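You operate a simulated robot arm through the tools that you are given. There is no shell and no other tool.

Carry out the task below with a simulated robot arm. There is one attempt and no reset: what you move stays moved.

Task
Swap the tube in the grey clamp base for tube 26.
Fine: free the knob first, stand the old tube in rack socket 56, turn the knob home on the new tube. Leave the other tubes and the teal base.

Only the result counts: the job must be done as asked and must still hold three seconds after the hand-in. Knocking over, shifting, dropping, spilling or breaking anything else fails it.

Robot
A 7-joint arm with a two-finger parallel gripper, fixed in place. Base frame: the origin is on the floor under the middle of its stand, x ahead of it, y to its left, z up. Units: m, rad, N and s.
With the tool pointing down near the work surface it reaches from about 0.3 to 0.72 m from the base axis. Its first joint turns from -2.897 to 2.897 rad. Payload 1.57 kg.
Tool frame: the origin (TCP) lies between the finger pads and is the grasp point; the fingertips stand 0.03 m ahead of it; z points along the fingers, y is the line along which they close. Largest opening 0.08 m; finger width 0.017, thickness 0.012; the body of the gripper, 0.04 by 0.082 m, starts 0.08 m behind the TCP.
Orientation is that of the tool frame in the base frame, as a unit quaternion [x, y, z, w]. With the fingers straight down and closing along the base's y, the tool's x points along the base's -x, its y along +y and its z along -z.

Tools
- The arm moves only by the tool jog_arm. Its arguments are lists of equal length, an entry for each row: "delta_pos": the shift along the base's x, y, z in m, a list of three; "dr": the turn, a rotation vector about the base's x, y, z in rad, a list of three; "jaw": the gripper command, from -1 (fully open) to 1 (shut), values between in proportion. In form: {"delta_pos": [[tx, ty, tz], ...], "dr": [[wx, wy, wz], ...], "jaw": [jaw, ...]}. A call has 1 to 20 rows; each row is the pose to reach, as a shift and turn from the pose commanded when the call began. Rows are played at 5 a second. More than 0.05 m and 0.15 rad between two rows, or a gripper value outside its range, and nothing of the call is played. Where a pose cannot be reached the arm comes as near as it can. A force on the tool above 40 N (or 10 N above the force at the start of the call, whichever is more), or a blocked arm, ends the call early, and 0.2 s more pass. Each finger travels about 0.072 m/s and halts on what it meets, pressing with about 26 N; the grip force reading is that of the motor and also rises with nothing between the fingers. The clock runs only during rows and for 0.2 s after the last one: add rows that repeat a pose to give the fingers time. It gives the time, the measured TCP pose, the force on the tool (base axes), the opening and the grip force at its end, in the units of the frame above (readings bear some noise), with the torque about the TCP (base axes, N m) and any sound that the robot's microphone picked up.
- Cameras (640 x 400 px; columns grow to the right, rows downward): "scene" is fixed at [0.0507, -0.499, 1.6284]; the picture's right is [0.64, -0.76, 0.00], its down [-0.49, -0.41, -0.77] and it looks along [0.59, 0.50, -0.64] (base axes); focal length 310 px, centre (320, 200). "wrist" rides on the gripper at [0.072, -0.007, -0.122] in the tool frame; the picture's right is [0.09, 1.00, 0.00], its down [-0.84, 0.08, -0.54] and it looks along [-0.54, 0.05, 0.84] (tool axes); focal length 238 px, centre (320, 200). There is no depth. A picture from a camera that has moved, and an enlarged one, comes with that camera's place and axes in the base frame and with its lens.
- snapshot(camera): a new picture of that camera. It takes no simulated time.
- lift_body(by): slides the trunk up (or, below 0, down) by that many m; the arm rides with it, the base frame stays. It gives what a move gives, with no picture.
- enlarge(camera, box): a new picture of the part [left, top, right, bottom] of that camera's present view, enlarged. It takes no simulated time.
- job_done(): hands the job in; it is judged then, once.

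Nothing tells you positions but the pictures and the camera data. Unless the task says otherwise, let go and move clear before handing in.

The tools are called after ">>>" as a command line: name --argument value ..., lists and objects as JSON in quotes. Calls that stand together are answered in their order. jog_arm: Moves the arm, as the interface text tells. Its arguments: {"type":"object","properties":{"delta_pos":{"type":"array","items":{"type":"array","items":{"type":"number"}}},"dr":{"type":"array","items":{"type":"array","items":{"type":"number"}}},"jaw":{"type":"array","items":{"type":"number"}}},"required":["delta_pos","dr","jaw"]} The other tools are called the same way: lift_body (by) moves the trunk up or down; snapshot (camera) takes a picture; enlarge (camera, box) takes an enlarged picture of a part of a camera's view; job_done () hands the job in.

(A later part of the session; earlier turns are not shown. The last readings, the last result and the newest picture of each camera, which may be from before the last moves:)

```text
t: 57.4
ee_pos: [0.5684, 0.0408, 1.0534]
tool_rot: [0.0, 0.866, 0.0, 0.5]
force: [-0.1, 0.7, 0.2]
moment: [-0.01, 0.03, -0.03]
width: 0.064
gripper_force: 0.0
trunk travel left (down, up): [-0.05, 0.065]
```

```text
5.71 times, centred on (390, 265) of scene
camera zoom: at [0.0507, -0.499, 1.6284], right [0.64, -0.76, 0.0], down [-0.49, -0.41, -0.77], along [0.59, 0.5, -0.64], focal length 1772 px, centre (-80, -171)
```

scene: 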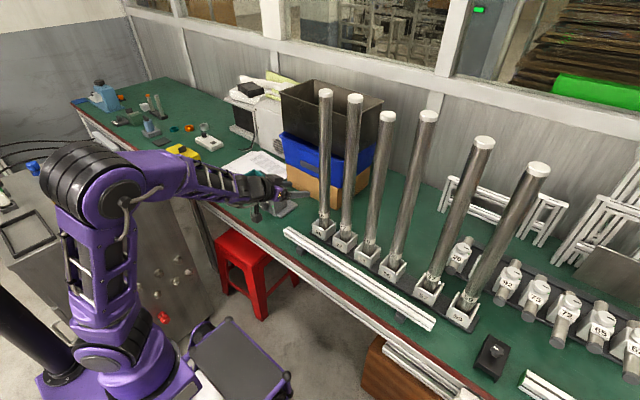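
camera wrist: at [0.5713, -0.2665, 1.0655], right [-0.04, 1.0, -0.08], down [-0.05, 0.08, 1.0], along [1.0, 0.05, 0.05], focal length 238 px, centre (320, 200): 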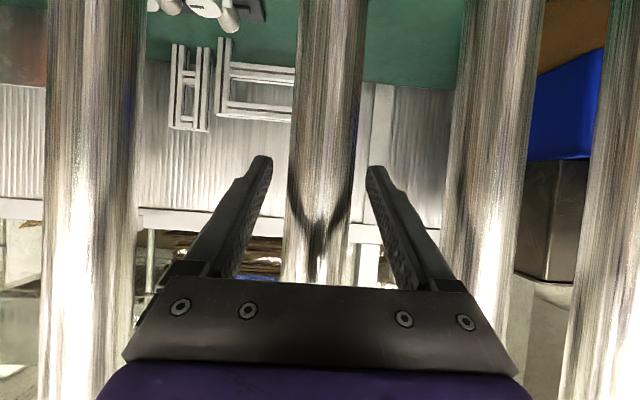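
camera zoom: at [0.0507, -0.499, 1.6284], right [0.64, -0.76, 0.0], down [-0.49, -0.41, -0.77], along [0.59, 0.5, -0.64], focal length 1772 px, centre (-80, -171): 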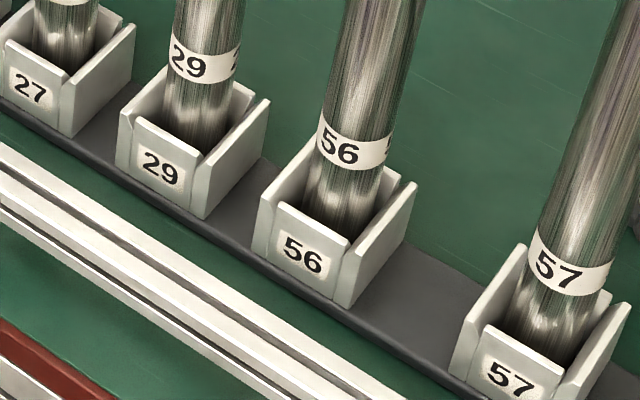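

Tube 56 stands upright and fully seated like its neighbours. Tube 26 is centred between the fingers at y≈0.040, so I'll advance and grip it.

>>> jog_arm --delta_pos '[[0.03, -0.0005, 0], [0.065, -0.0005, 0], [0.1, -0.0005, 0], [0.125, -0.0005, 0], [0.144, -0.0005, 0], [0.144, -0.0005, 0], [0.144, -0.0005, 0], [0.144, -0.0005, 0], [0.144, -0.0005, 0], [0.144, -0.0005, 0]]' --dr '[[0, 0, 0], [0, 0, 0], [0, 0, 0], [0, 0, 0], [0, 0, 0], [0, 0, 0], [0, 0, 0], [0, 0, 0], [0, 0, 0], [0, 0, 0]]' --jaw '[-0.6, -0.6, -0.6, -0.6, -0.6, -0.6, -0.2, 0.2, 1, 1]'

>>> snapshot --camera "wrist"

>>> enlarge --camera "scene" --box '[290, 130, 400, 250]'

```text
t: 59.6
ee_pos: [0.7125, 0.0398, 1.0537]
tool_rot: [0.001, 0.866, -0.001, 0.499]
force: [0.9, -0.9, 0.0]
moment: [-0.09, -0.32, -0.03]
width: 0.039
gripper_force: 25.5
trunk travel left (down, up): [-0.05, 0.065]
```

```text
taken
camera wrist: at [0.571, 0.0345, 1.0527], right [-0.04, 1.0, -0.08], down [-0.05, 0.08, 1.0], along [1.0, 0.05, 0.05], focal length 238 px, centre (320, 200)
```

wrist: 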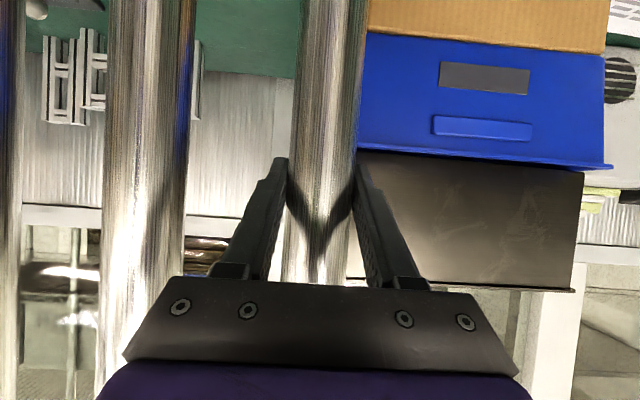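

```text
3.33 times, centred on (345, 190) of scene
camera zoom: at [0.0507, -0.499, 1.6284], right [0.64, -0.76, 0.0], down [-0.49, -0.41, -0.77], along [0.59, 0.5, -0.64], focal length 1034 px, centre (237, 233)
```

zoom: 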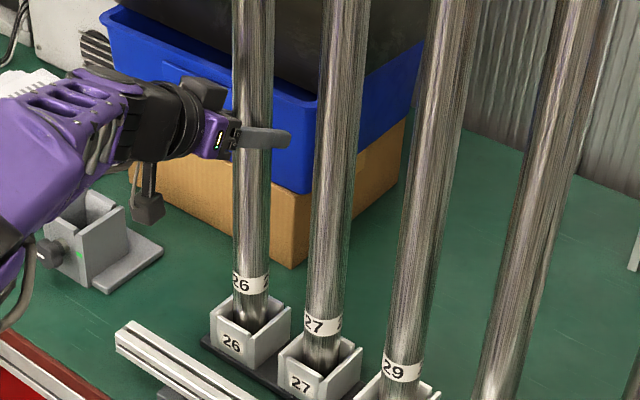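

Tube 26 is gripped. Lifting it straight up.

>>> jog_arm --delta_pos '[[0, 0, 0.005], [0, 0, 0.015], [0, 0, 0.03], [0, 0, 0.045], [0, 0, 0.06], [0, 0, 0.075], [0, 0, 0.09], [0, 0, 0.105], [0, 0, 0.115], [0, 0, 0.115]]' --dr '[[0, 0, 0], [0, 0, 0], [0, 0, 0], [0, 0, 0], [0, 0, 0], [0, 0, 0], [0, 0, 0], [0, 0, 0], [0, 0, 0], [0, 0, 0]]' --jaw '[1, 1, 1, 1, 1, 1, 1, 1, 1, 1]'

>>> snapshot --camera "scene"

>>> enlarge --camera "scene" --box '[290, 180, 370, 250]'

```text
t: 61.8
ee_pos: [0.7124, 0.0405, 1.1686]
tool_rot: [0.001, 0.866, 0.0, 0.499]
force: [1.0, 0.0, -5.4]
moment: [-0.04, 0.0, -0.02]
width: 0.0394
gripper_force: 26.6
trunk travel left (down, up): [-0.05, 0.065]
```

```text
taken
```

scene: 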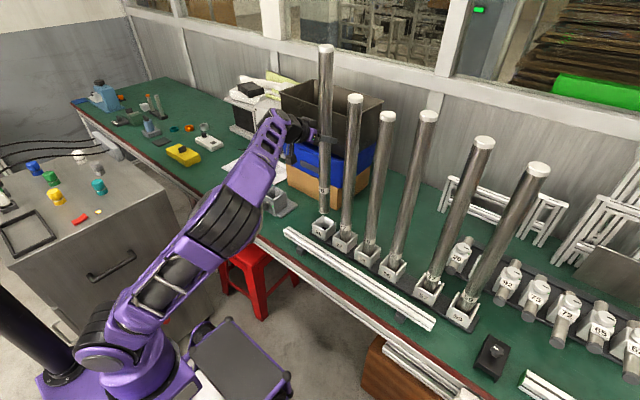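

```text
5.71 times, centred on (330, 215) of scene
camera zoom: at [0.0507, -0.499, 1.6284], right [0.64, -0.76, 0.0], down [-0.49, -0.41, -0.77], along [0.59, 0.5, -0.64], focal length 1772 px, centre (263, 114)
```

zoom: 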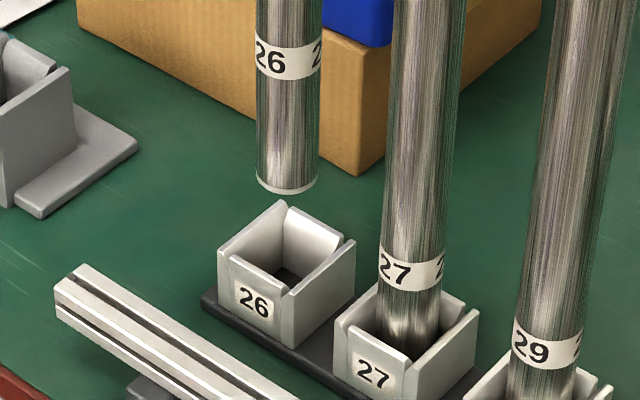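

Tube 26 is out, with its bottom at z≈0.87. I'll carry it back, across, and forward to hover above the grey clamp.

>>> jog_arm --delta_pos '[[-0.02, 0, 0], [-0.055, 0, 0], [-0.09, 0, 0], [-0.125, 0, 0], [-0.15, 0, 0], [-0.15, 0.02, 0], [-0.15, 0.055, 0], [-0.15, 0.095, 0], [-0.15, 0.135, 0], [-0.15, 0.175, 0], [-0.15, 0.215, 0], [-0.15, 0.245, 0], [-0.15, 0.2602, 0], [-0.13, 0.2602, 0], [-0.1, 0.2602, 0], [-0.07, 0.2602, 0], [-0.045, 0.2602, 0], [-0.025, 0.2602, 0], [-0.012, 0.2602, 0], [-0.012, 0.2602, 0]]' --dr '[[0, 0, 0], [0, 0, 0], [0, 0, 0], [0, 0, 0], [0, 0, 0], [0, 0, 0], [0, 0, 0], [0, 0, 0], [0, 0, 0], [0, 0, 0], [0, 0, 0], [0, 0, 0], [0, 0, 0], [0, 0, 0], [0, 0, 0], [0, 0, 0], [0, 0, 0], [0, 0, 0], [0, 0, 0], [0, 0, 0]]' --jaw '[1, 1, 1, 1, 1, 1, 1, 1, 1, 1, 1, 1, 1, 1, 1, 1, 1, 1, 1, 1]'

>>> enlarge --camera "scene" --box '[245, 170, 305, 215]'

>>> snapshot --camera "scene"

```text
t: 66.0
ee_pos: [0.6583, 0.2625, 1.18]
tool_rot: [0.0, 0.866, 0.0, 0.5]
force: [-0.4, -0.4, -4.4]
moment: [0.01, 0.04, -0.06]
width: 0.0391
gripper_force: 25.4
out of reach, approached as far as the arm can: row 14, 15, 16, 17, 18, 19, 20
trunk travel left (down, up): [-0.05, 0.065]
```

```text
8.89 times, centred on (275, 192) of scene
camera zoom: at [0.0507, -0.499, 1.6284], right [0.64, -0.76, 0.0], down [-0.49, -0.41, -0.77], along [0.59, 0.5, -0.64], focal length 2757 px, centre (720, 267)
```

zoom: 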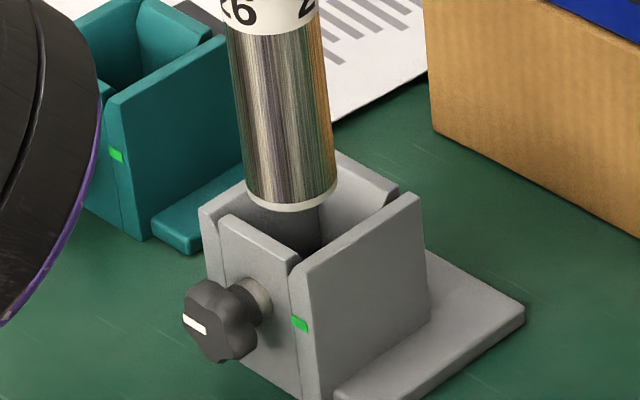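

```text
taken
```

scene: 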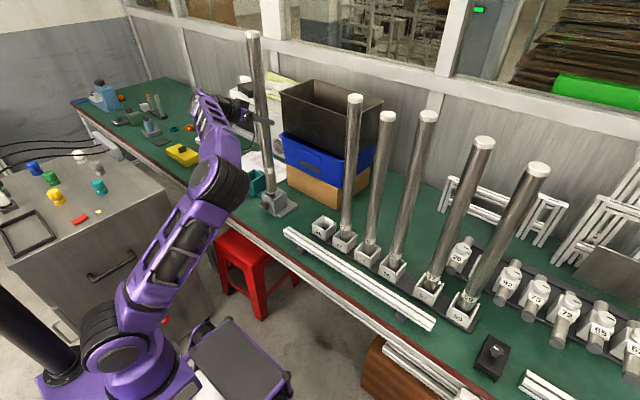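

The arm stopped short: it couldn't reach the last stretch in this elbow posture and holds tube 26 above and in front of the clamp. I'll pull straight back to open space and check the posture.

>>> jog_arm --delta_pos '[[-0.02, 0, 0.005], [-0.05, 0, 0.005], [-0.08, 0, 0.005], [-0.11, 0, 0.005], [-0.138, 0, 0.005], [-0.138, 0, 0.005]]' --dr '[[0, 0, 0], [0, 0, 0], [0, 0, 0], [0, 0, 0], [0, 0, 0], [0, 0, 0]]' --jaw '[1, 1, 1, 1, 1, 1]'

>>> snapshot --camera "scene"

>>> snapshot --camera "wrist"

```text
t: 67.4
ee_pos: [0.522, 0.2625, 1.1837]
tool_rot: [0.0, 0.866, 0.0, 0.5]
force: [-0.7, -0.6, -4.7]
moment: [0.02, 0.04, 0.0]
width: 0.0391
gripper_force: 26.2
trunk travel left (down, up): [-0.05, 0.065]
```

```text
taken
```

scene: 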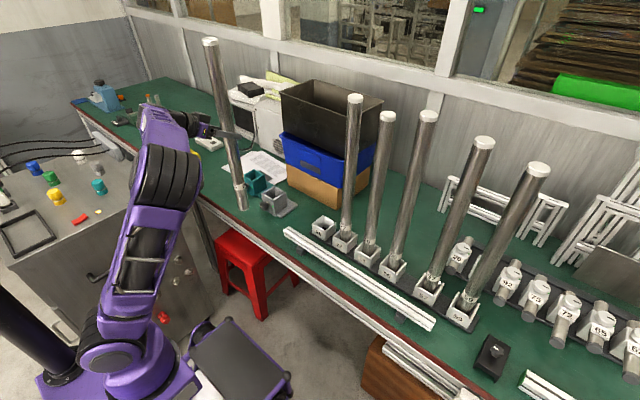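

```text
taken
camera wrist: at [0.3811, 0.2572, 1.1832], right [-0.04, 1.0, -0.08], down [-0.05, 0.08, 1.0], along [1.0, 0.05, 0.05], focal length 238 px, centre (320, 200)
```

wrist: 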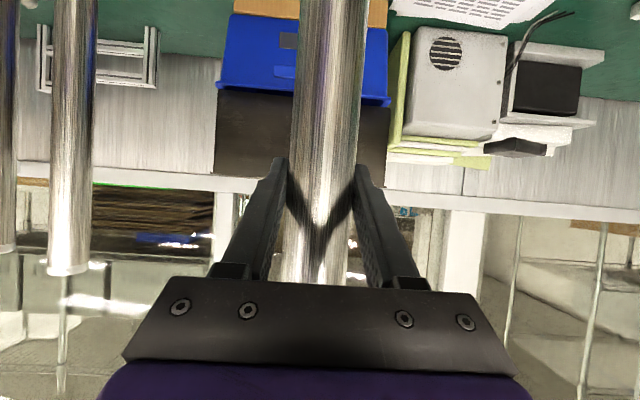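

The elbow has drifted towards -y compared with my first visit. Turning the tool to point radially outward about the vertical, which only spins the round tube, should relieve the wrist. I'll do that here in the open.

>>> jog_arm --delta_pos '[[0, 0, 0], [0, 0, 0], [0, 0, 0], [0, 0, 0], [0, 0, 0]]' --dr '[[0, 0, 0.1], [0, 0, 0.2], [0, 0, 0.3], [0, 0, 0.4], [0, 0, 0.4]]' --jaw '[1, 1, 1, 1, 1]'

>>> snapshot --camera "scene"

```text
t: 68.6
ee_pos: [0.5235, 0.2609, 1.1857]
tool_rot: [-0.172, 0.849, 0.099, 0.491]
force: [-0.7, 0.4, -5.5]
moment: [0.0, 0.0, -0.01]
width: 0.0391
gripper_force: 25.5
trunk travel left (down, up): [-0.05, 0.065]
```

```text
taken
```

scene: 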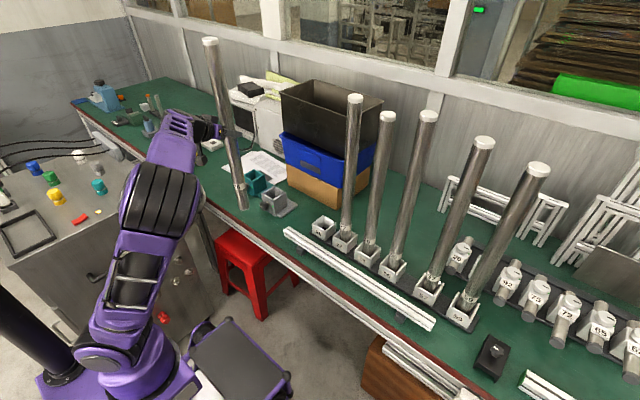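

The yaw turn worked. Now I'll move towards the clamp again in stages, watching whether it stays within reach.

>>> jog_arm --delta_pos '[[0.01, 0.01, 0], [0.025, 0.025, 0], [0.045, 0.0385, 0], [0.065, 0.0385, 0], [0.085, 0.0385, 0], [0.105, 0.0385, 0], [0.12, 0.0385, 0], [0.12, 0.0385, 0]]' --dr '[[0, 0, 0], [0, 0, 0], [0, 0, 0], [0, 0, 0], [0, 0, 0], [0, 0, 0], [0, 0, 0], [0, 0, 0]]' --jaw '[1, 1, 1, 1, 1, 1, 1, 1]'

>>> snapshot --camera "scene"

```text
t: 70.4
ee_pos: [0.6449, 0.301, 1.1852]
tool_rot: [-0.171, 0.85, 0.098, 0.489]
force: [0.3, 0.4, -5.0]
moment: [0.0, 0.03, 0.01]
width: 0.039
gripper_force: 25.9
trunk travel left (down, up): [-0.05, 0.065]
```

```text
taken
```

scene: 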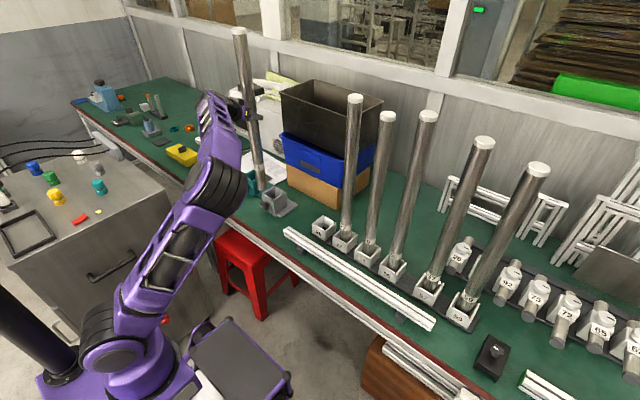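

Reachable so far. I'll continue forward to hover over the clamp.

>>> jog_arm --delta_pos '[[0.015, -0.0005, 0], [0.03, -0.0005, 0], [0.045, -0.0005, 0], [0.054, -0.0005, 0], [0.054, -0.0005, 0]]' --dr '[[0, 0, 0], [0, 0, 0], [0, 0, 0], [0, 0, 0], [0, 0, 0]]' --jaw '[1, 1, 1, 1, 1]'

>>> enlarge --camera "scene" --box '[245, 170, 305, 215]'

>>> snapshot --camera "scene"

```text
t: 71.6
ee_pos: [0.6983, 0.3019, 1.1848]
tool_rot: [-0.172, 0.849, 0.099, 0.489]
force: [-0.7, 0.5, -4.9]
moment: [0.0, 0.03, 0.0]
width: 0.0392
gripper_force: 26.1
trunk travel left (down, up): [-0.05, 0.065]
```

```text
8.89 times, centred on (275, 192) of scene
camera zoom: at [0.0507, -0.499, 1.6284], right [0.64, -0.76, 0.0], down [-0.49, -0.41, -0.77], along [0.59, 0.5, -0.64], focal length 2757 px, centre (720, 267)
```

zoom: 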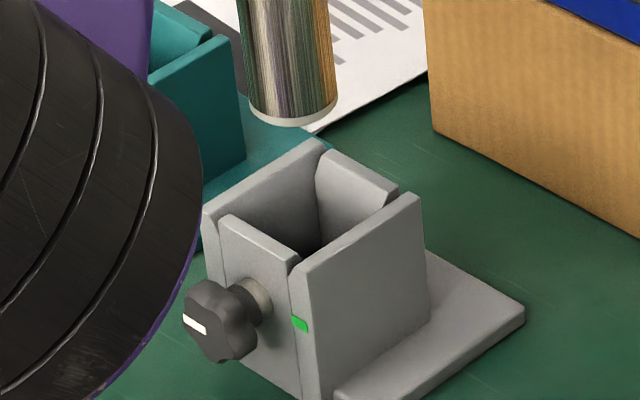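

```text
taken
```

scene: 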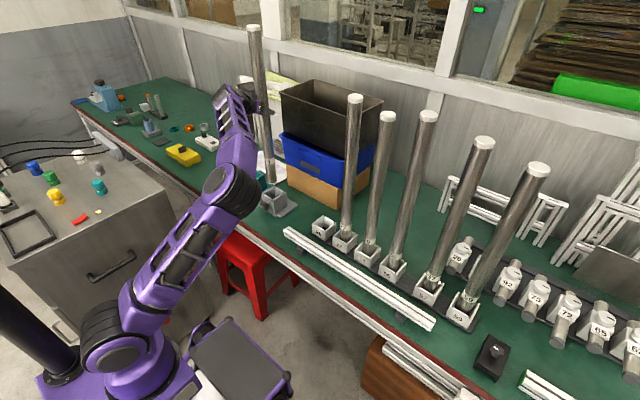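

Tube 26 now hovers above the grey clamp. I'll zoom in to compare the tube's end with the opening before lowering.

>>> enlarge --camera "scene" --box '[254, 176, 294, 201]'

>>> snapshot --camera "wrist"

```text
16.00 times, centred on (274, 188) of scene
camera zoom: at [0.0507, -0.499, 1.6284], right [0.64, -0.76, 0.0], down [-0.49, -0.41, -0.77], along [0.59, 0.5, -0.64], focal length 4962 px, centre (1056, 384)
```

zoom: 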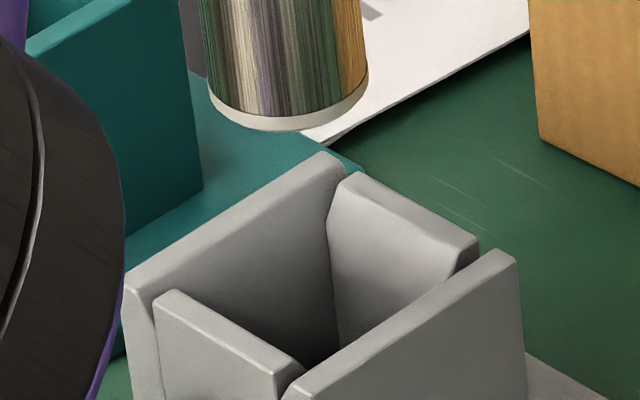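

```text
taken
camera wrist: at [0.5708, 0.2409, 1.184], right [-0.43, 0.9, -0.08], down [-0.08, 0.05, 1.0], along [0.9, 0.43, 0.05], focal length 238 px, centre (320, 200)
```

wrist: 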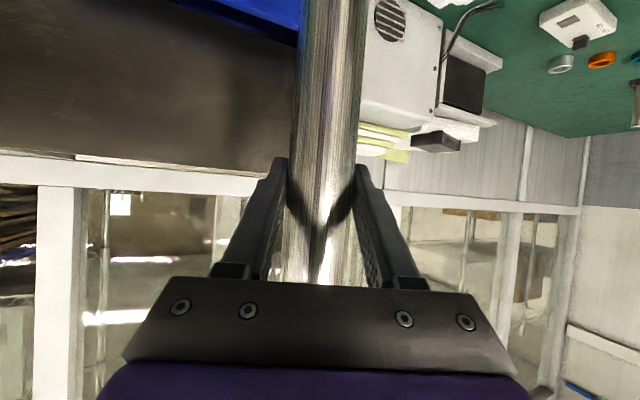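

The tube looks about 1–2 mm too far towards +y. I'll correct that, lower to just above the rim, and look again.

>>> jog_arm --delta_pos '[[0, -0.0013, -0.008], [0, -0.0013, -0.018], [0, -0.0013, -0.028], [0, -0.0013, -0.038], [0, -0.0013, -0.045], [0, -0.0013, -0.045]]' --dr '[[0, 0, 0], [0, 0, 0], [0, 0, 0], [0, 0, 0], [0, 0, 0], [0, 0, 0]]' --jaw '[1, 1, 1, 1, 1, 1]'

>>> enlarge --camera "scene" --box '[254, 180, 294, 205]'

>>> snapshot --camera "scene"

```text
t: 73.0
ee_pos: [0.698, 0.2996, 1.1408]
tool_rot: [-0.171, 0.849, 0.099, 0.49]
force: [-0.7, -0.9, -5.6]
moment: [-0.01, -0.01, 0.02]
width: 0.039
gripper_force: 25.5
trunk travel left (down, up): [-0.05, 0.065]
```

```text
16.00 times, centred on (274, 192) of scene
camera zoom: at [0.0507, -0.499, 1.6284], right [0.64, -0.76, 0.0], down [-0.49, -0.41, -0.77], along [0.59, 0.5, -0.64], focal length 4962 px, centre (1056, 320)
```

zoom: 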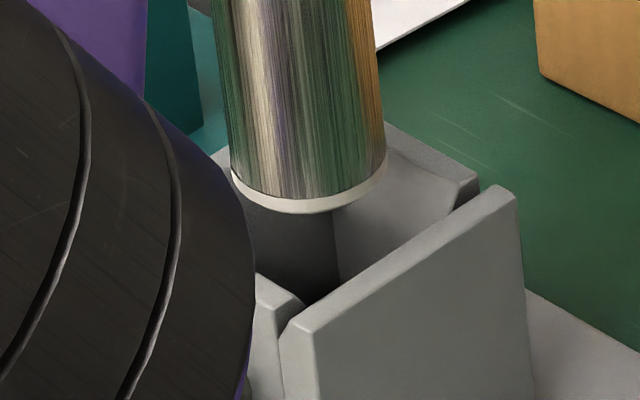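

```text
taken
```

scene: 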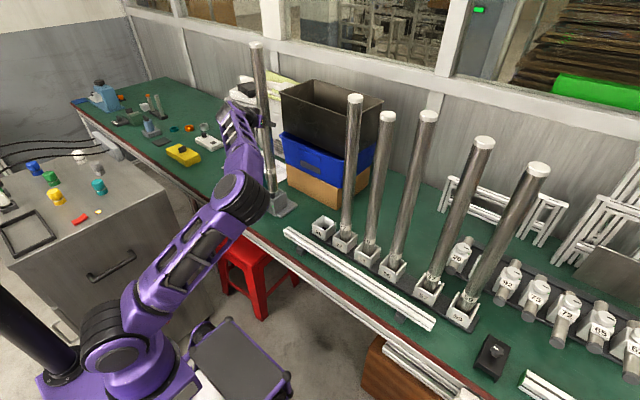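

The tube's end matches the opening to within about a millimetre. I'll lower gently and use the side forces to centre it.

>>> jog_arm --delta_pos '[[0, 0, -0.005], [0, 0, -0.01], [0, 0, -0.015], [0, 0, -0.02], [0, 0, -0.025], [0, 0, -0.025]]' --dr '[[0, 0, 0], [0, 0, 0], [0, 0, 0], [0, 0, 0], [0, 0, 0], [0, 0, 0]]' --jaw '[1, 1, 1, 1, 1, 1]'

>>> enlarge --camera "scene" --box '[254, 180, 294, 205]'

```text
t: 74.4
ee_pos: [0.6973, 0.2995, 1.1135]
tool_rot: [-0.172, 0.849, 0.099, 0.489]
force: [0.0, -0.6, -5.7]
moment: [-0.02, 0.05, -0.01]
width: 0.0391
gripper_force: 25.9
trunk travel left (down, up): [-0.05, 0.065]
```

```text
16.00 times, centred on (274, 192) of scene
camera zoom: at [0.0507, -0.499, 1.6284], right [0.64, -0.76, 0.0], down [-0.49, -0.41, -0.77], along [0.59, 0.5, -0.64], focal length 4962 px, centre (1056, 320)
```

zoom: 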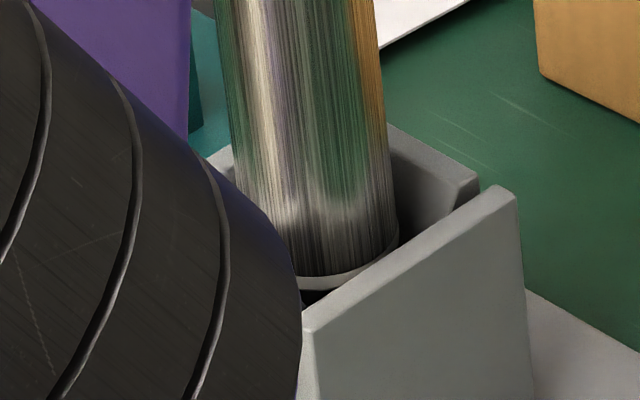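

The tube has entered the clamp with no side load. Continuing down to the clamp floor, expected at TCP z≈1.077.

>>> jog_arm --delta_pos '[[0, 0, -0.005], [0, 0, -0.01], [0, 0, -0.015], [0, 0, -0.02], [0, 0, -0.025], [0, 0, -0.03], [0, 0, -0.03]]' --dr '[[0, 0, 0], [0, 0, 0], [0, 0, 0], [0, 0, 0], [0, 0, 0], [0, 0, 0], [0, 0, 0]]' --jaw '[1, 1, 1, 1, 1, 1, 1]'

```text
t: 76.0
ee_pos: [0.6984, 0.3005, 1.0839]
tool_rot: [-0.172, 0.849, 0.099, 0.49]
force: [0.5, -0.8, -5.6]
moment: [0.01, 0.03, 0.01]
width: 0.039
gripper_force: 26.2
trunk travel left (down, up): [-0.05, 0.065]
```

>>> jog_arm --delta_pos '[[0, 0, -0.002], [0, 0, -0.004], [0, 0, -0.006], [0, 0, -0.008], [0, 0, -0.0095], [0, 0, -0.011], [0, 0, -0.011]]' --dr '[[0, 0, 0], [0, 0, 0], [0, 0, 0], [0, 0, 0], [0, 0, 0], [0, 0, 0], [0, 0, 0]]' --jaw '[1, 1, 1, 1, 1, 1, 1]'

>>> snapshot --camera "scene"

```text
t: 77.6
ee_pos: [0.6969, 0.2989, 1.075]
tool_rot: [-0.171, 0.848, 0.099, 0.491]
force: [-1.5, -0.6, 2.5]
moment: [-0.05, 0.57, 0.02]
width: 0.039
gripper_force: 26.2
trunk travel left (down, up): [-0.05, 0.065]
```

```text
taken
```

scene: 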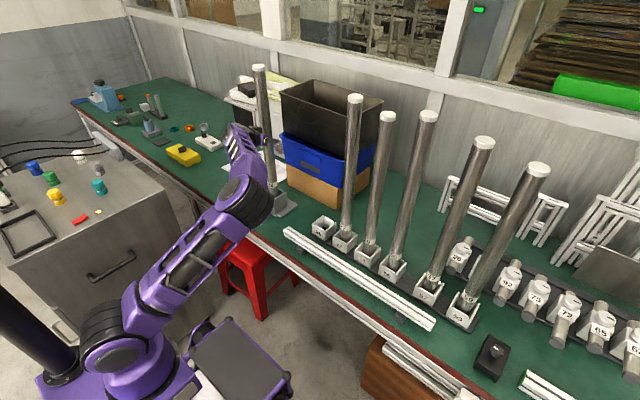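

The upward force shows the tube has reached the clamp floor at TCP z≈1.075, as expected. I'll ease the small x load and press slightly to confirm it is seated.

>>> jog_arm --delta_pos '[[-0.001, 0, 0], [-0.0015, 0, -0.001], [-0.0015, 0, -0.002], [-0.0015, 0, -0.002]]' --dr '[[0, 0, 0], [0, 0, 0], [0, 0, 0], [0, 0, 0]]' --jaw '[1, 1, 1, 1]'

>>> enlarge --camera "scene" --box '[240, 150, 320, 220]'

```text
t: 78.6
ee_pos: [0.6948, 0.2989, 1.0748]
tool_rot: [-0.171, 0.847, 0.099, 0.493]
force: [2.6, -0.3, 16.2]
moment: [0.08, -0.46, -0.03]
width: 0.0392
gripper_force: 26.4
trunk travel left (down, up): [-0.05, 0.065]
```

```text
5.71 times, centred on (280, 185) of scene
camera zoom: at [0.0507, -0.499, 1.6284], right [0.64, -0.76, 0.0], down [-0.49, -0.41, -0.77], along [0.59, 0.5, -0.64], focal length 1772 px, centre (549, 286)
```

zoom: 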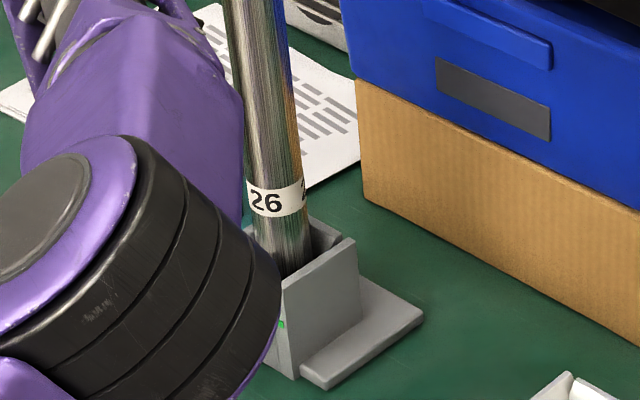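

The tube is firmly seated on the floor. I'll unload, release, and back out along the tool's heading.

>>> jog_arm --delta_pos '[[0.0005, 0, 0.0025], [0.0007, 0, 0.0035], [0.0007, 0, 0.0035], [0.0007, 0, 0.0035], [0.0007, 0, 0.0035], [0.0007, 0, 0.0035]]' --dr '[[0, 0, 0], [0, 0, 0], [0, 0, 0], [0, 0, 0], [0, 0, 0], [0, 0, 0]]' --jaw '[1, 1, 0.4, 0.0, -0.5, -0.8]'

>>> snapshot --camera "wrist"

```text
t: 80.0
ee_pos: [0.6961, 0.2994, 1.0754]
tool_rot: [-0.171, 0.849, 0.099, 0.491]
force: [0.1, -0.3, 0.5]
moment: [0.03, 0.03, 0.0]
width: 0.0719
gripper_force: 0.1
trunk travel left (down, up): [-0.05, 0.065]
```

```text
taken
camera wrist: at [0.5684, 0.2382, 1.0738], right [-0.43, 0.9, -0.08], down [-0.08, 0.05, 1.0], along [0.9, 0.43, 0.05], focal length 238 px, centre (320, 200)
```

wrist: 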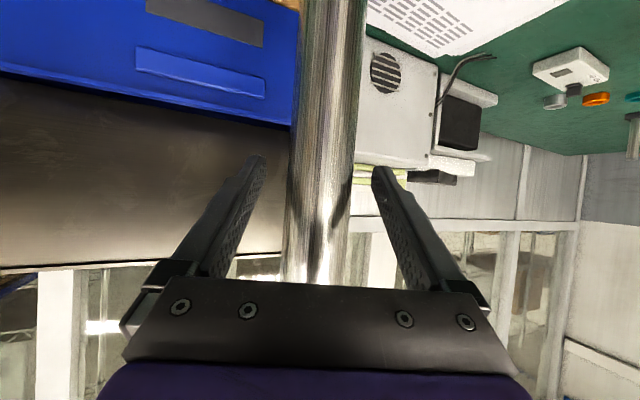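

Released and the tube stands by itself. Backing out along the tool heading.

>>> jog_arm --delta_pos '[[-0.0184, -0.0078, 0], [-0.046, -0.0195, 0], [-0.0737, -0.0311, 0], [-0.1013, -0.0428, 0], [-0.129, -0.0545, 0], [-0.1566, -0.0661, 0], [-0.1566, -0.0661, 0]]' --dr '[[0, 0, 0], [0, 0, 0], [0, 0, 0], [0, 0, 0], [0, 0, 0], [0, 0, 0], [0, 0, 0]]' --jaw '[-0.8, -0.8, -0.8, -0.8, -0.8, -0.8, -0.8]'

>>> snapshot --camera "scene"

>>> enlarge --camera "scene" --box '[235, 150, 315, 220]'

>>> enlarge --camera "scene" --box '[235, 50, 285, 85]'

```text
t: 81.6
ee_pos: [0.5397, 0.2325, 1.0768]
tool_rot: [-0.172, 0.849, 0.1, 0.491]
force: [-0.1, -0.9, -0.8]
moment: [0.0, -0.02, -0.02]
width: 0.0721
gripper_force: 0.0
trunk travel left (down, up): [-0.05, 0.065]
```

```text
taken
```

scene: 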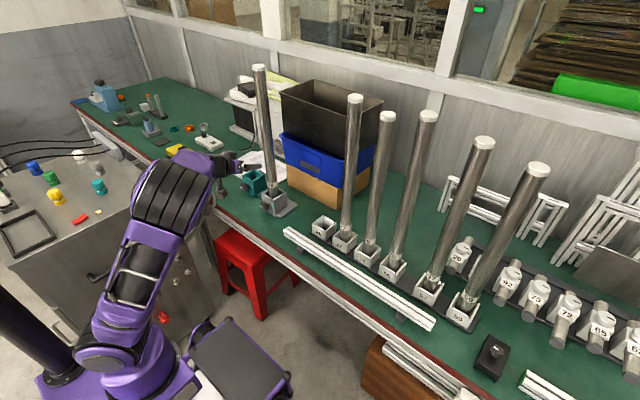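

```text
5.71 times, centred on (275, 185) of scene
camera zoom: at [0.0507, -0.499, 1.6284], right [0.64, -0.76, 0.0], down [-0.49, -0.41, -0.77], along [0.59, 0.5, -0.64], focal length 1772 px, centre (577, 286)
```

zoom: 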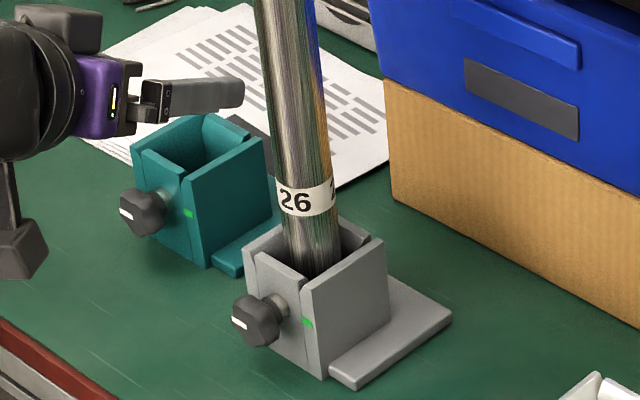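

```text
11.43 times, centred on (260, 68) of scene
camera zoom: at [0.0507, -0.499, 1.6284], right [0.64, -0.76, 0.0], down [-0.49, -0.41, -0.77], along [0.59, 0.5, -0.64], focal length 3544 px, centre (1006, 1714)
```

zoom: 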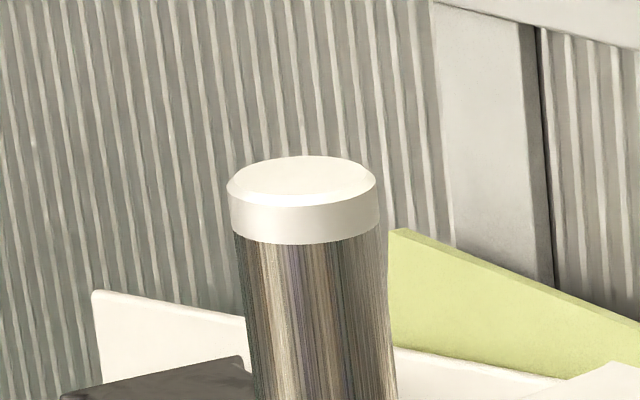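

Tube 26 stands in the grey clamp. Now I'll prepare for the knob: first undo the yaw while staying in open space.

>>> jog_arm --delta_pos '[[-0.01, 0.01, 0], [-0.02, 0.02, 0], [-0.03, 0.035, 0], [-0.04, 0.05, 0], [-0.04, 0.06, 0], [-0.04, 0.06, 0]]' --dr '[[0, 0, -0.1], [0, 0, -0.2], [0, 0, -0.3], [0, 0, -0.4], [0, 0, -0.4], [0, 0, -0.4]]' --jaw '[-0.8, -0.8, -0.8, -0.8, -0.8, -0.8]'

>>> snapshot --camera "scene"

```text
t: 83.0
ee_pos: [0.499, 0.293, 1.0759]
tool_rot: [0.0, 0.866, 0.0, 0.499]
force: [-0.8, 0.5, 0.6]
moment: [-0.03, -0.01, 0.01]
width: 0.0718
gripper_force: 0.1
trunk travel left (down, up): [-0.05, 0.065]
```

```text
taken
```

scene: 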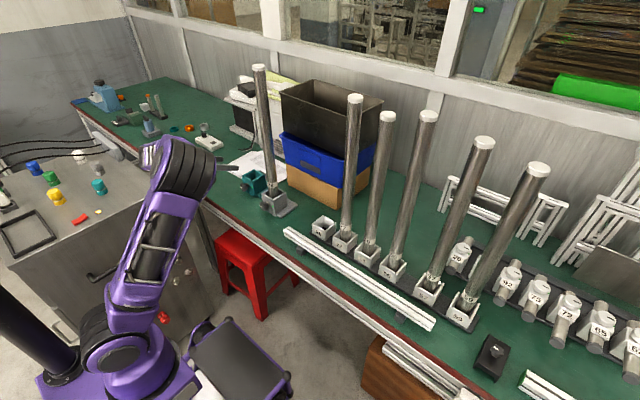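

The elbow is on the other side now, but I'll test whether the knob poses are still reachable. I'll go to 45° pitch and lower towards the knob's height while staying back.

>>> jog_arm --delta_pos '[[0.0, 0, -0.03], [0.0, 0.0, -0.06], [0.0, 0.003, -0.09], [0.0, 0.005, -0.12], [0.01, 0.006, -0.15], [0.01, 0.006, -0.15]]' --dr '[[0, 0.08, 0], [0, 0.16, 0], [0, 0.25, 0], [0, 0.25, 0], [0, 0.25, 0], [0, 0.25, 0]]' --jaw '[-0.8, -0.8, -0.8, -0.8, -0.8, -0.8]'

>>> snapshot --camera "scene"

>>> enlarge --camera "wrist" --box '[270, 85, 370, 150]'

```text
t: 84.4
ee_pos: [0.5154, 0.2824, 0.9367]
tool_rot: [0.001, 0.922, 0.0, 0.388]
force: [0.2, 0.1, -0.4]
moment: [0.01, -0.02, 0.02]
width: 0.0718
gripper_force: 0.0
out of reach, approached as far as the arm can: row 3, 4, 5, 6
trunk travel left (down, up): [-0.05, 0.065]
```

```text
taken
```

scene: 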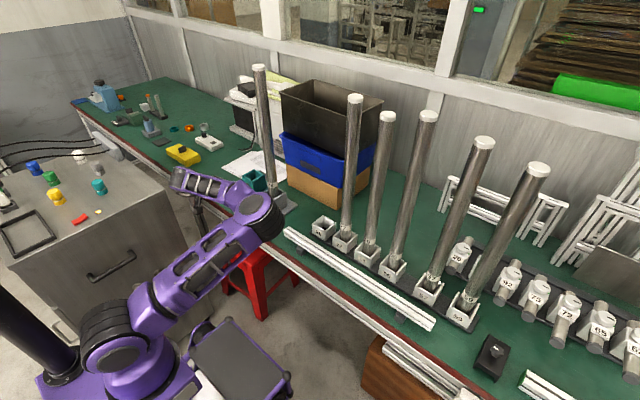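

```text
6.15 times, centred on (320, 118) of wrist
camera zoom: at [0.3791, 0.2771, 0.9702], right [-0.06, 1.0, -0.07], down [0.2, 0.08, 0.98], along [0.98, 0.05, -0.2], focal length 1467 px, centre (320, 708)
```

zoom: 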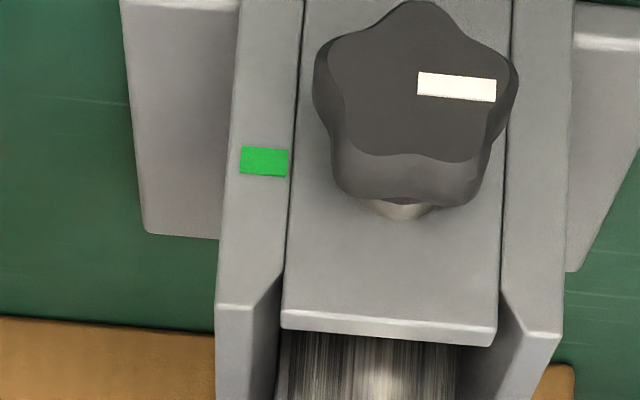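

In this posture the elbow swings low to the right, so I'll stop here and restore a better posture. First I'll go back up into open space near the starting pose with the tool pointing down.

>>> jog_arm --delta_pos '[[-0.01, 0, 0.04], [-0.03, 0, 0.08], [-0.05, -0.01, 0.12], [-0.07, -0.03, 0.16], [-0.09, -0.05, 0.2], [-0.11, -0.07, 0.24], [-0.13, -0.08, 0.28], [-0.14, -0.09, 0.32], [-0.15, -0.092, 0.36], [-0.15, -0.092, 0.36]]' --dr '[[0, 0.08, 0], [0, 0.16, 0], [0, 0.24, 0], [0, 0.32, 0], [0, 0.4, 0], [0, 0.48, 0], [0, 0.56, 0], [0, 0.67, 0], [0, 0.79, 0], [0, 0.79, 0]]' --jaw '[-0.8, -0.8, -0.8, -0.8, -0.8, -0.8, -0.8, -0.8, -0.8, -0.8]'

>>> snapshot --camera "scene"

```text
t: 86.6
ee_pos: [0.3642, 0.1917, 1.2954]
tool_rot: [0.0, 1.0, 0.0, 0.003]
force: [-0.3, 0.2, -0.7]
moment: [0.01, -0.04, 0.0]
width: 0.072
gripper_force: 0.0
trunk travel left (down, up): [-0.05, 0.065]
```

```text
taken
```

scene: 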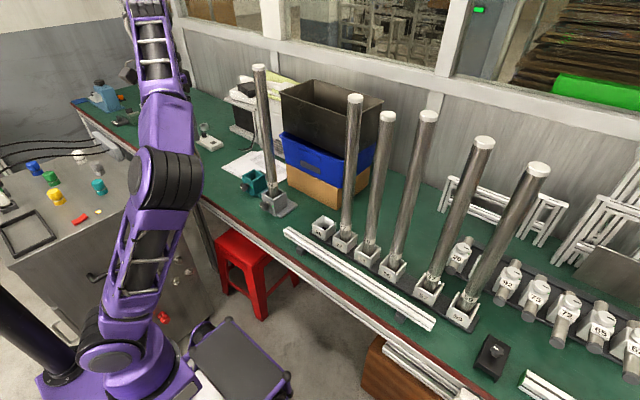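

The tool is back near its start pose, but the elbow is far to the right of where it began. I'll try a loop in open space (yaw with the tool vertical, pitch up, yaw back, pitch down) to bring it back. First I'll move to a roomy spot.

>>> jog_arm --delta_pos '[[0.03, 0, -0.02], [0.06, 0, -0.04], [0.09, 0.0, -0.06], [0.116, 0.0, -0.08], [0.116, 0.0, -0.08], [0.116, 0.0, -0.08], [0.116, 0.0, -0.08], [0.116, 0.0, -0.08], [0.116, 0.0, -0.08], [0.116, 0.0, -0.08], [0.116, 0.0, -0.08]]' --dr '[[0, 0, 0], [0, 0, 0], [0, 0, 0], [0, 0, 0], [0, 0, -0.14], [0, 0, -0.28], [0, 0, -0.42], [0, 0, -0.56], [0, 0, -0.7], [0, 0, -0.8], [0, 0, -0.8]]' --jaw '[-0.8, -0.8, -0.8, -0.8, -0.8, -0.8, -0.8, -0.8, -0.8, -0.8, -0.8]'

>>> snapshot --camera "scene"

```text
t: 89.0
ee_pos: [0.4813, 0.1921, 1.2145]
tool_rot: [0.391, 0.92, -0.002, 0.003]
force: [0.0, 0.4, -0.3]
moment: [-0.01, -0.03, -0.03]
width: 0.072
gripper_force: 0.1
trunk travel left (down, up): [-0.05, 0.065]
```

```text
taken
```

scene: 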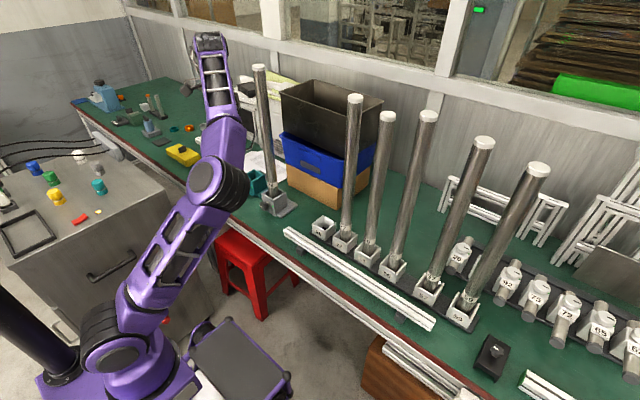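

Yawing with the tool vertical worked. Now I'll pitch up along that heading and watch the elbow.

>>> jog_arm --delta_pos '[[0, 0, 0], [0, 0, 0], [0, 0, 0], [0, 0, 0], [0, 0, 0], [0, 0, 0], [0, 0, 0], [0, 0, 0]]' --dr '[[-0.092, -0.0896, 0], [-0.184, -0.179, 0], [-0.276, -0.269, 0], [-0.369, -0.358, 0], [-0.461, -0.448, 0], [-0.553, -0.537, 0], [-0.645, -0.627, 0], [-0.645, -0.627, 0]]' --jaw '[-0.8, -0.8, -0.8, -0.8, -0.8, -0.8, -0.8, -0.8]'

>>> snapshot --camera "scene"

```text
t: 90.8
ee_pos: [0.4766, 0.1784, 1.2145]
tool_rot: [0.352, 0.827, -0.171, 0.403]
force: [0.0, -0.4, 0.7]
moment: [0.0, -0.01, 0.0]
width: 0.0718
gripper_force: 0.0
out of reach, approached as far as the arm can: row 5, 6, 7, 8
trunk travel left (down, up): [-0.05, 0.065]
```

```text
taken
```

scene: 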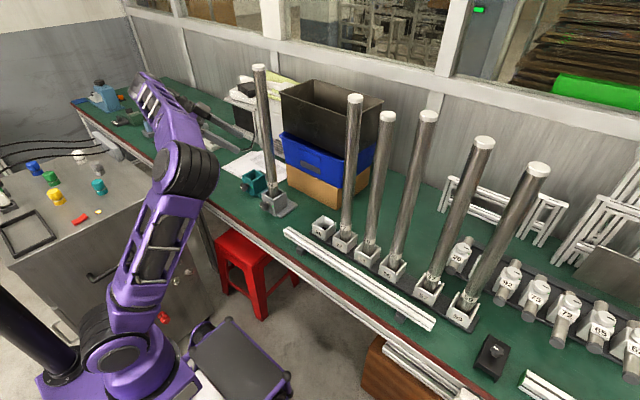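

That direction hits a joint limit, so I'll undo it and try instead a wide sweep with the tool vertical: fold in, swing right, extend, swing back left.

>>> jog_arm --delta_pos '[[0, 0, 0], [0, 0, 0], [0, 0, 0], [0, 0, 0], [0, 0, 0], [0, 0, 0], [0, 0, 0], [0, 0, 0]]' --dr '[[0.092, 0.0896, 0], [0.184, 0.179, 0], [0.276, 0.269, 0], [0.369, 0.358, 0], [0.461, 0.448, 0], [0.553, 0.537, 0], [0.645, 0.627, 0], [0.645, 0.627, 0]]' --jaw '[-0.8, -0.8, -0.8, -0.8, -0.8, -0.8, -0.8, -0.8]'

>>> snapshot --camera "scene"

```text
t: 92.6
ee_pos: [0.4776, 0.1791, 1.2149]
tool_rot: [0.39, 0.921, -0.002, 0.002]
force: [-0.5, -0.3, 0.4]
moment: [-0.02, -0.01, 0.0]
width: 0.0717
gripper_force: 0.0
trunk travel left (down, up): [-0.05, 0.065]
```

```text
taken
```

scene: 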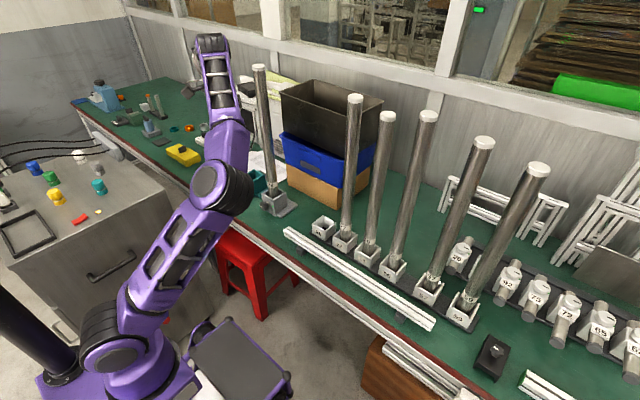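

Now folding in and swinging to the right with the tool vertical.

>>> jog_arm --delta_pos '[[-0.03, -0.02, 0.02], [-0.06, -0.05, 0.04], [-0.09, -0.09, 0.06], [-0.11, -0.13, 0.08], [-0.12, -0.175, 0.09], [-0.13, -0.22, 0.09], [-0.14, -0.265, 0.09], [-0.15, -0.31, 0.09], [-0.16, -0.355, 0.09], [-0.17, -0.4, 0.09], [-0.18, -0.44, 0.09], [-0.18, -0.45, 0.09], [-0.18, -0.45, 0.09]]' --dr '[[0, 0, 0], [0, 0, 0], [0, 0, 0], [0, 0, 0], [0, 0, 0], [0, 0, 0], [0, 0, 0], [0, 0, 0], [0, 0, 0], [0, 0, 0], [0, 0, 0], [0, 0, 0], [0, 0, 0]]' --jaw '[-0.8, -0.8, -0.8, -0.8, -0.8, -0.8, -0.8, -0.8, -0.8, -0.8, -0.8, -0.8, -0.8]'

>>> snapshot --camera "scene"

```text
refused: row 3 steps farther than a row can; nothing moved
```

```text
taken
```

scene: 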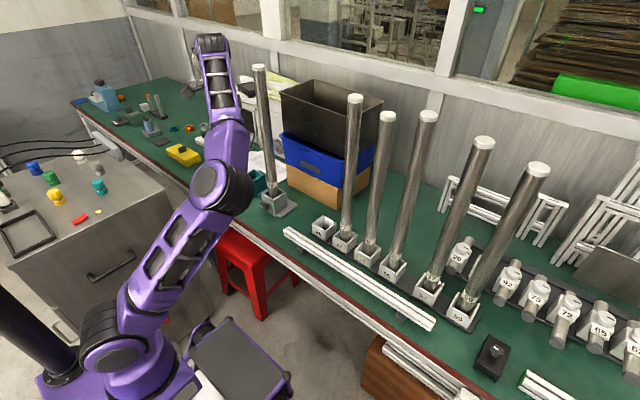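

One step was too long, so the call was refused and nothing moved. I'll repeat the same swing with shorter steps.

>>> jog_arm --delta_pos '[[-0.03, -0.02, 0.02], [-0.055, -0.045, 0.035], [-0.08, -0.075, 0.05], [-0.1, -0.11, 0.065], [-0.115, -0.15, 0.08], [-0.125, -0.193, 0.085], [-0.135, -0.236, 0.09], [-0.145, -0.28, 0.09], [-0.155, -0.325, 0.09], [-0.165, -0.37, 0.09], [-0.175, -0.41, 0.09], [-0.18, -0.45, 0.09], [-0.18, -0.45, 0.09]]' --dr '[[0, 0, 0], [0, 0, 0], [0, 0, 0], [0, 0, 0], [0, 0, 0], [0, 0, 0], [0, 0, 0], [0, 0, 0], [0, 0, 0], [0, 0, 0], [0, 0, 0], [0, 0, 0], [0, 0, 0]]' --jaw '[-0.8, -0.8, -0.8, -0.8, -0.8, -0.8, -0.8, -0.8, -0.8, -0.8, -0.8, -0.8, -0.8]'

>>> snapshot --camera "scene"

```text
t: 95.4
ee_pos: [0.2974, -0.2707, 1.3053]
tool_rot: [0.39, 0.921, -0.002, 0.003]
force: [-1.1, -0.2, 0.2]
moment: [-0.02, 0.01, 0.01]
width: 0.0722
gripper_force: 0.1
trunk travel left (down, up): [-0.05, 0.065]
```

```text
taken
```

scene: 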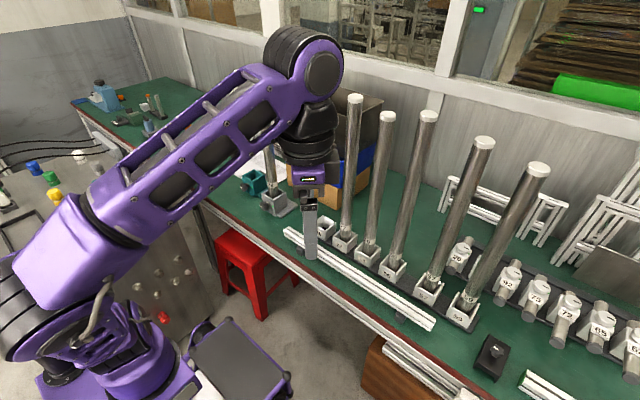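

Now the elbow is on the left relative to the hand. I'll extend a little and swing back left with the tool's heading turning along, so that mostly the first joint moves and the elbow keeps its new side.

>>> jog_arm --delta_pos '[[0.0175, -0.0159, -0.031], [0.035, -0.0317, -0.062], [0.0526, -0.0476, -0.093], [0.0701, -0.0634, -0.124], [0.0876, -0.0793, -0.155], [0.114, -0.0473, -0.155], [0.1382, -0.0134, -0.155], [0.1594, 0.0223, -0.155], [0.1778, 0.0596, -0.155], [0.1932, 0.0983, -0.155], [0.2054, 0.138, -0.155], [0.2144, 0.1786, -0.155], [0.2201, 0.2198, -0.155], [0.2225, 0.2613, -0.155], [0.2216, 0.3029, -0.155], [0.2174, 0.3443, -0.155], [0.2098, 0.3852, -0.155], [0.1991, 0.4254, -0.155], [0.1851, 0.4645, -0.155], [0.1851, 0.4645, -0.155]]' --dr '[[0, 0, 0], [0, 0, 0], [0, 0, 0], [0, 0, 0], [0, 0, 0], [0, 0, 0.08], [0, 0, 0.16], [0, 0, 0.24], [0, 0, 0.32], [0, 0, 0.4], [0, 0, 0.48], [0, 0, 0.56], [0, 0, 0.64], [0, 0, 0.72], [0, 0, 0.8], [0, 0, 0.88], [0, 0, 0.96], [0, 0, 1.04], [0, 0, 1.12], [0, 0, 1.12]]' --jaw '[-0.8, -0.8, -0.8, -0.8, -0.8, -0.8, -0.8, -0.8, -0.8, -0.8, -0.8, -0.8, -0.8, -0.8, -0.8, -0.8, -0.8, -0.8, -0.8, -0.8]'

>>> snapshot --camera "scene"

```text
t: 99.6
ee_pos: [0.4829, 0.1916, 1.1499]
tool_rot: [-0.159, 0.987, 0.0, 0.003]
force: [0.3, -0.5, -0.3]
moment: [0.02, -0.01, 0.01]
width: 0.072
gripper_force: 0.2
trunk travel left (down, up): [-0.05, 0.065]
```

```text
taken
```

scene: 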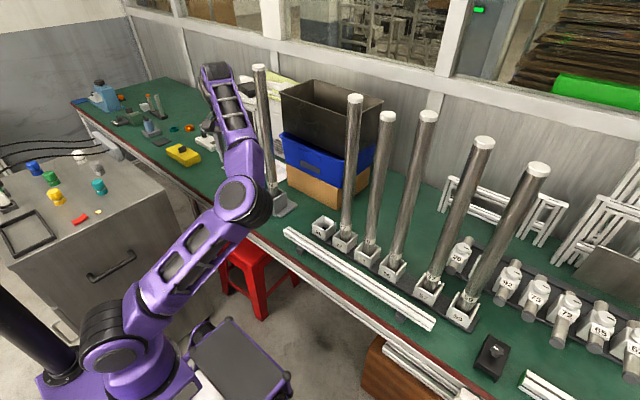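

The elbow stays to the right. It moved there while advancing and lifting tube 26, because the 60° pitch lines the tool up with the forearm. Retracing that move in reverse over the now-empty socket 26 should bring it back, so first I'll undo the yaw.

>>> jog_arm --delta_pos '[[0.005, -0.02, 0.0], [0.01, -0.05, 0.01], [0.015, -0.08, 0.02], [0.02, -0.1, 0.02], [0.02, -0.1, 0.02]]' --dr '[[0, 0, -0.1], [0, 0, -0.2], [0, 0, -0.3], [0, 0, -0.32], [0, 0, -0.32]]' --jaw '[-0.8, -0.8, -0.8, -0.8, -0.8]'

>>> jog_arm --delta_pos '[[0.01, -0.01, 0.0], [0.02, -0.02, 0.0], [0.03, -0.03, 0.0], [0.04, -0.04, 0.0], [0.05, -0.05, 0.0], [0.058, -0.0525, 0.0], [0.058, -0.0525, 0.0], [0.058, -0.0525, 0.0], [0.058, -0.0525, 0.0], [0.058, -0.0525, 0.0]]' --dr '[[0, -0.12, 0], [0, -0.24, 0], [0, -0.36, 0], [0, -0.48, 0], [0, -0.6, 0], [0, -0.72, 0], [0, -0.84, 0], [0, -0.96, 0], [0, -1.047, 0], [0, -1.047, 0]]' --jaw '[-0.8, -0.8, -0.8, -0.8, -0.8, -0.8, -0.8, -0.8, -0.8, -0.8]'

>>> snapshot --camera "scene"

```text
t: 100.8
ee_pos: [0.5012, 0.092, 1.17]
tool_rot: [0.0, 1.0, -0.001, 0.004]
force: [-0.7, -0.5, 0.1]
moment: [0.0, 0.05, 0.01]
width: 0.0717
gripper_force: 0.2
trunk travel left (down, up): [-0.05, 0.065]
```

```text
t: 103.0
ee_pos: [0.5595, 0.0401, 1.1695]
tool_rot: [0.001, 0.864, 0.0, 0.503]
force: [-0.6, -1.5, 0.1]
moment: [0.0, -0.01, -0.01]
width: 0.0719
gripper_force: 0.1
trunk travel left (down, up): [-0.05, 0.065]
```

```text
taken
```

scene: 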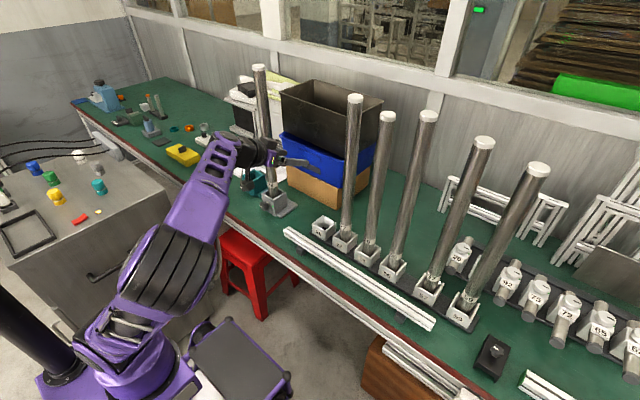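

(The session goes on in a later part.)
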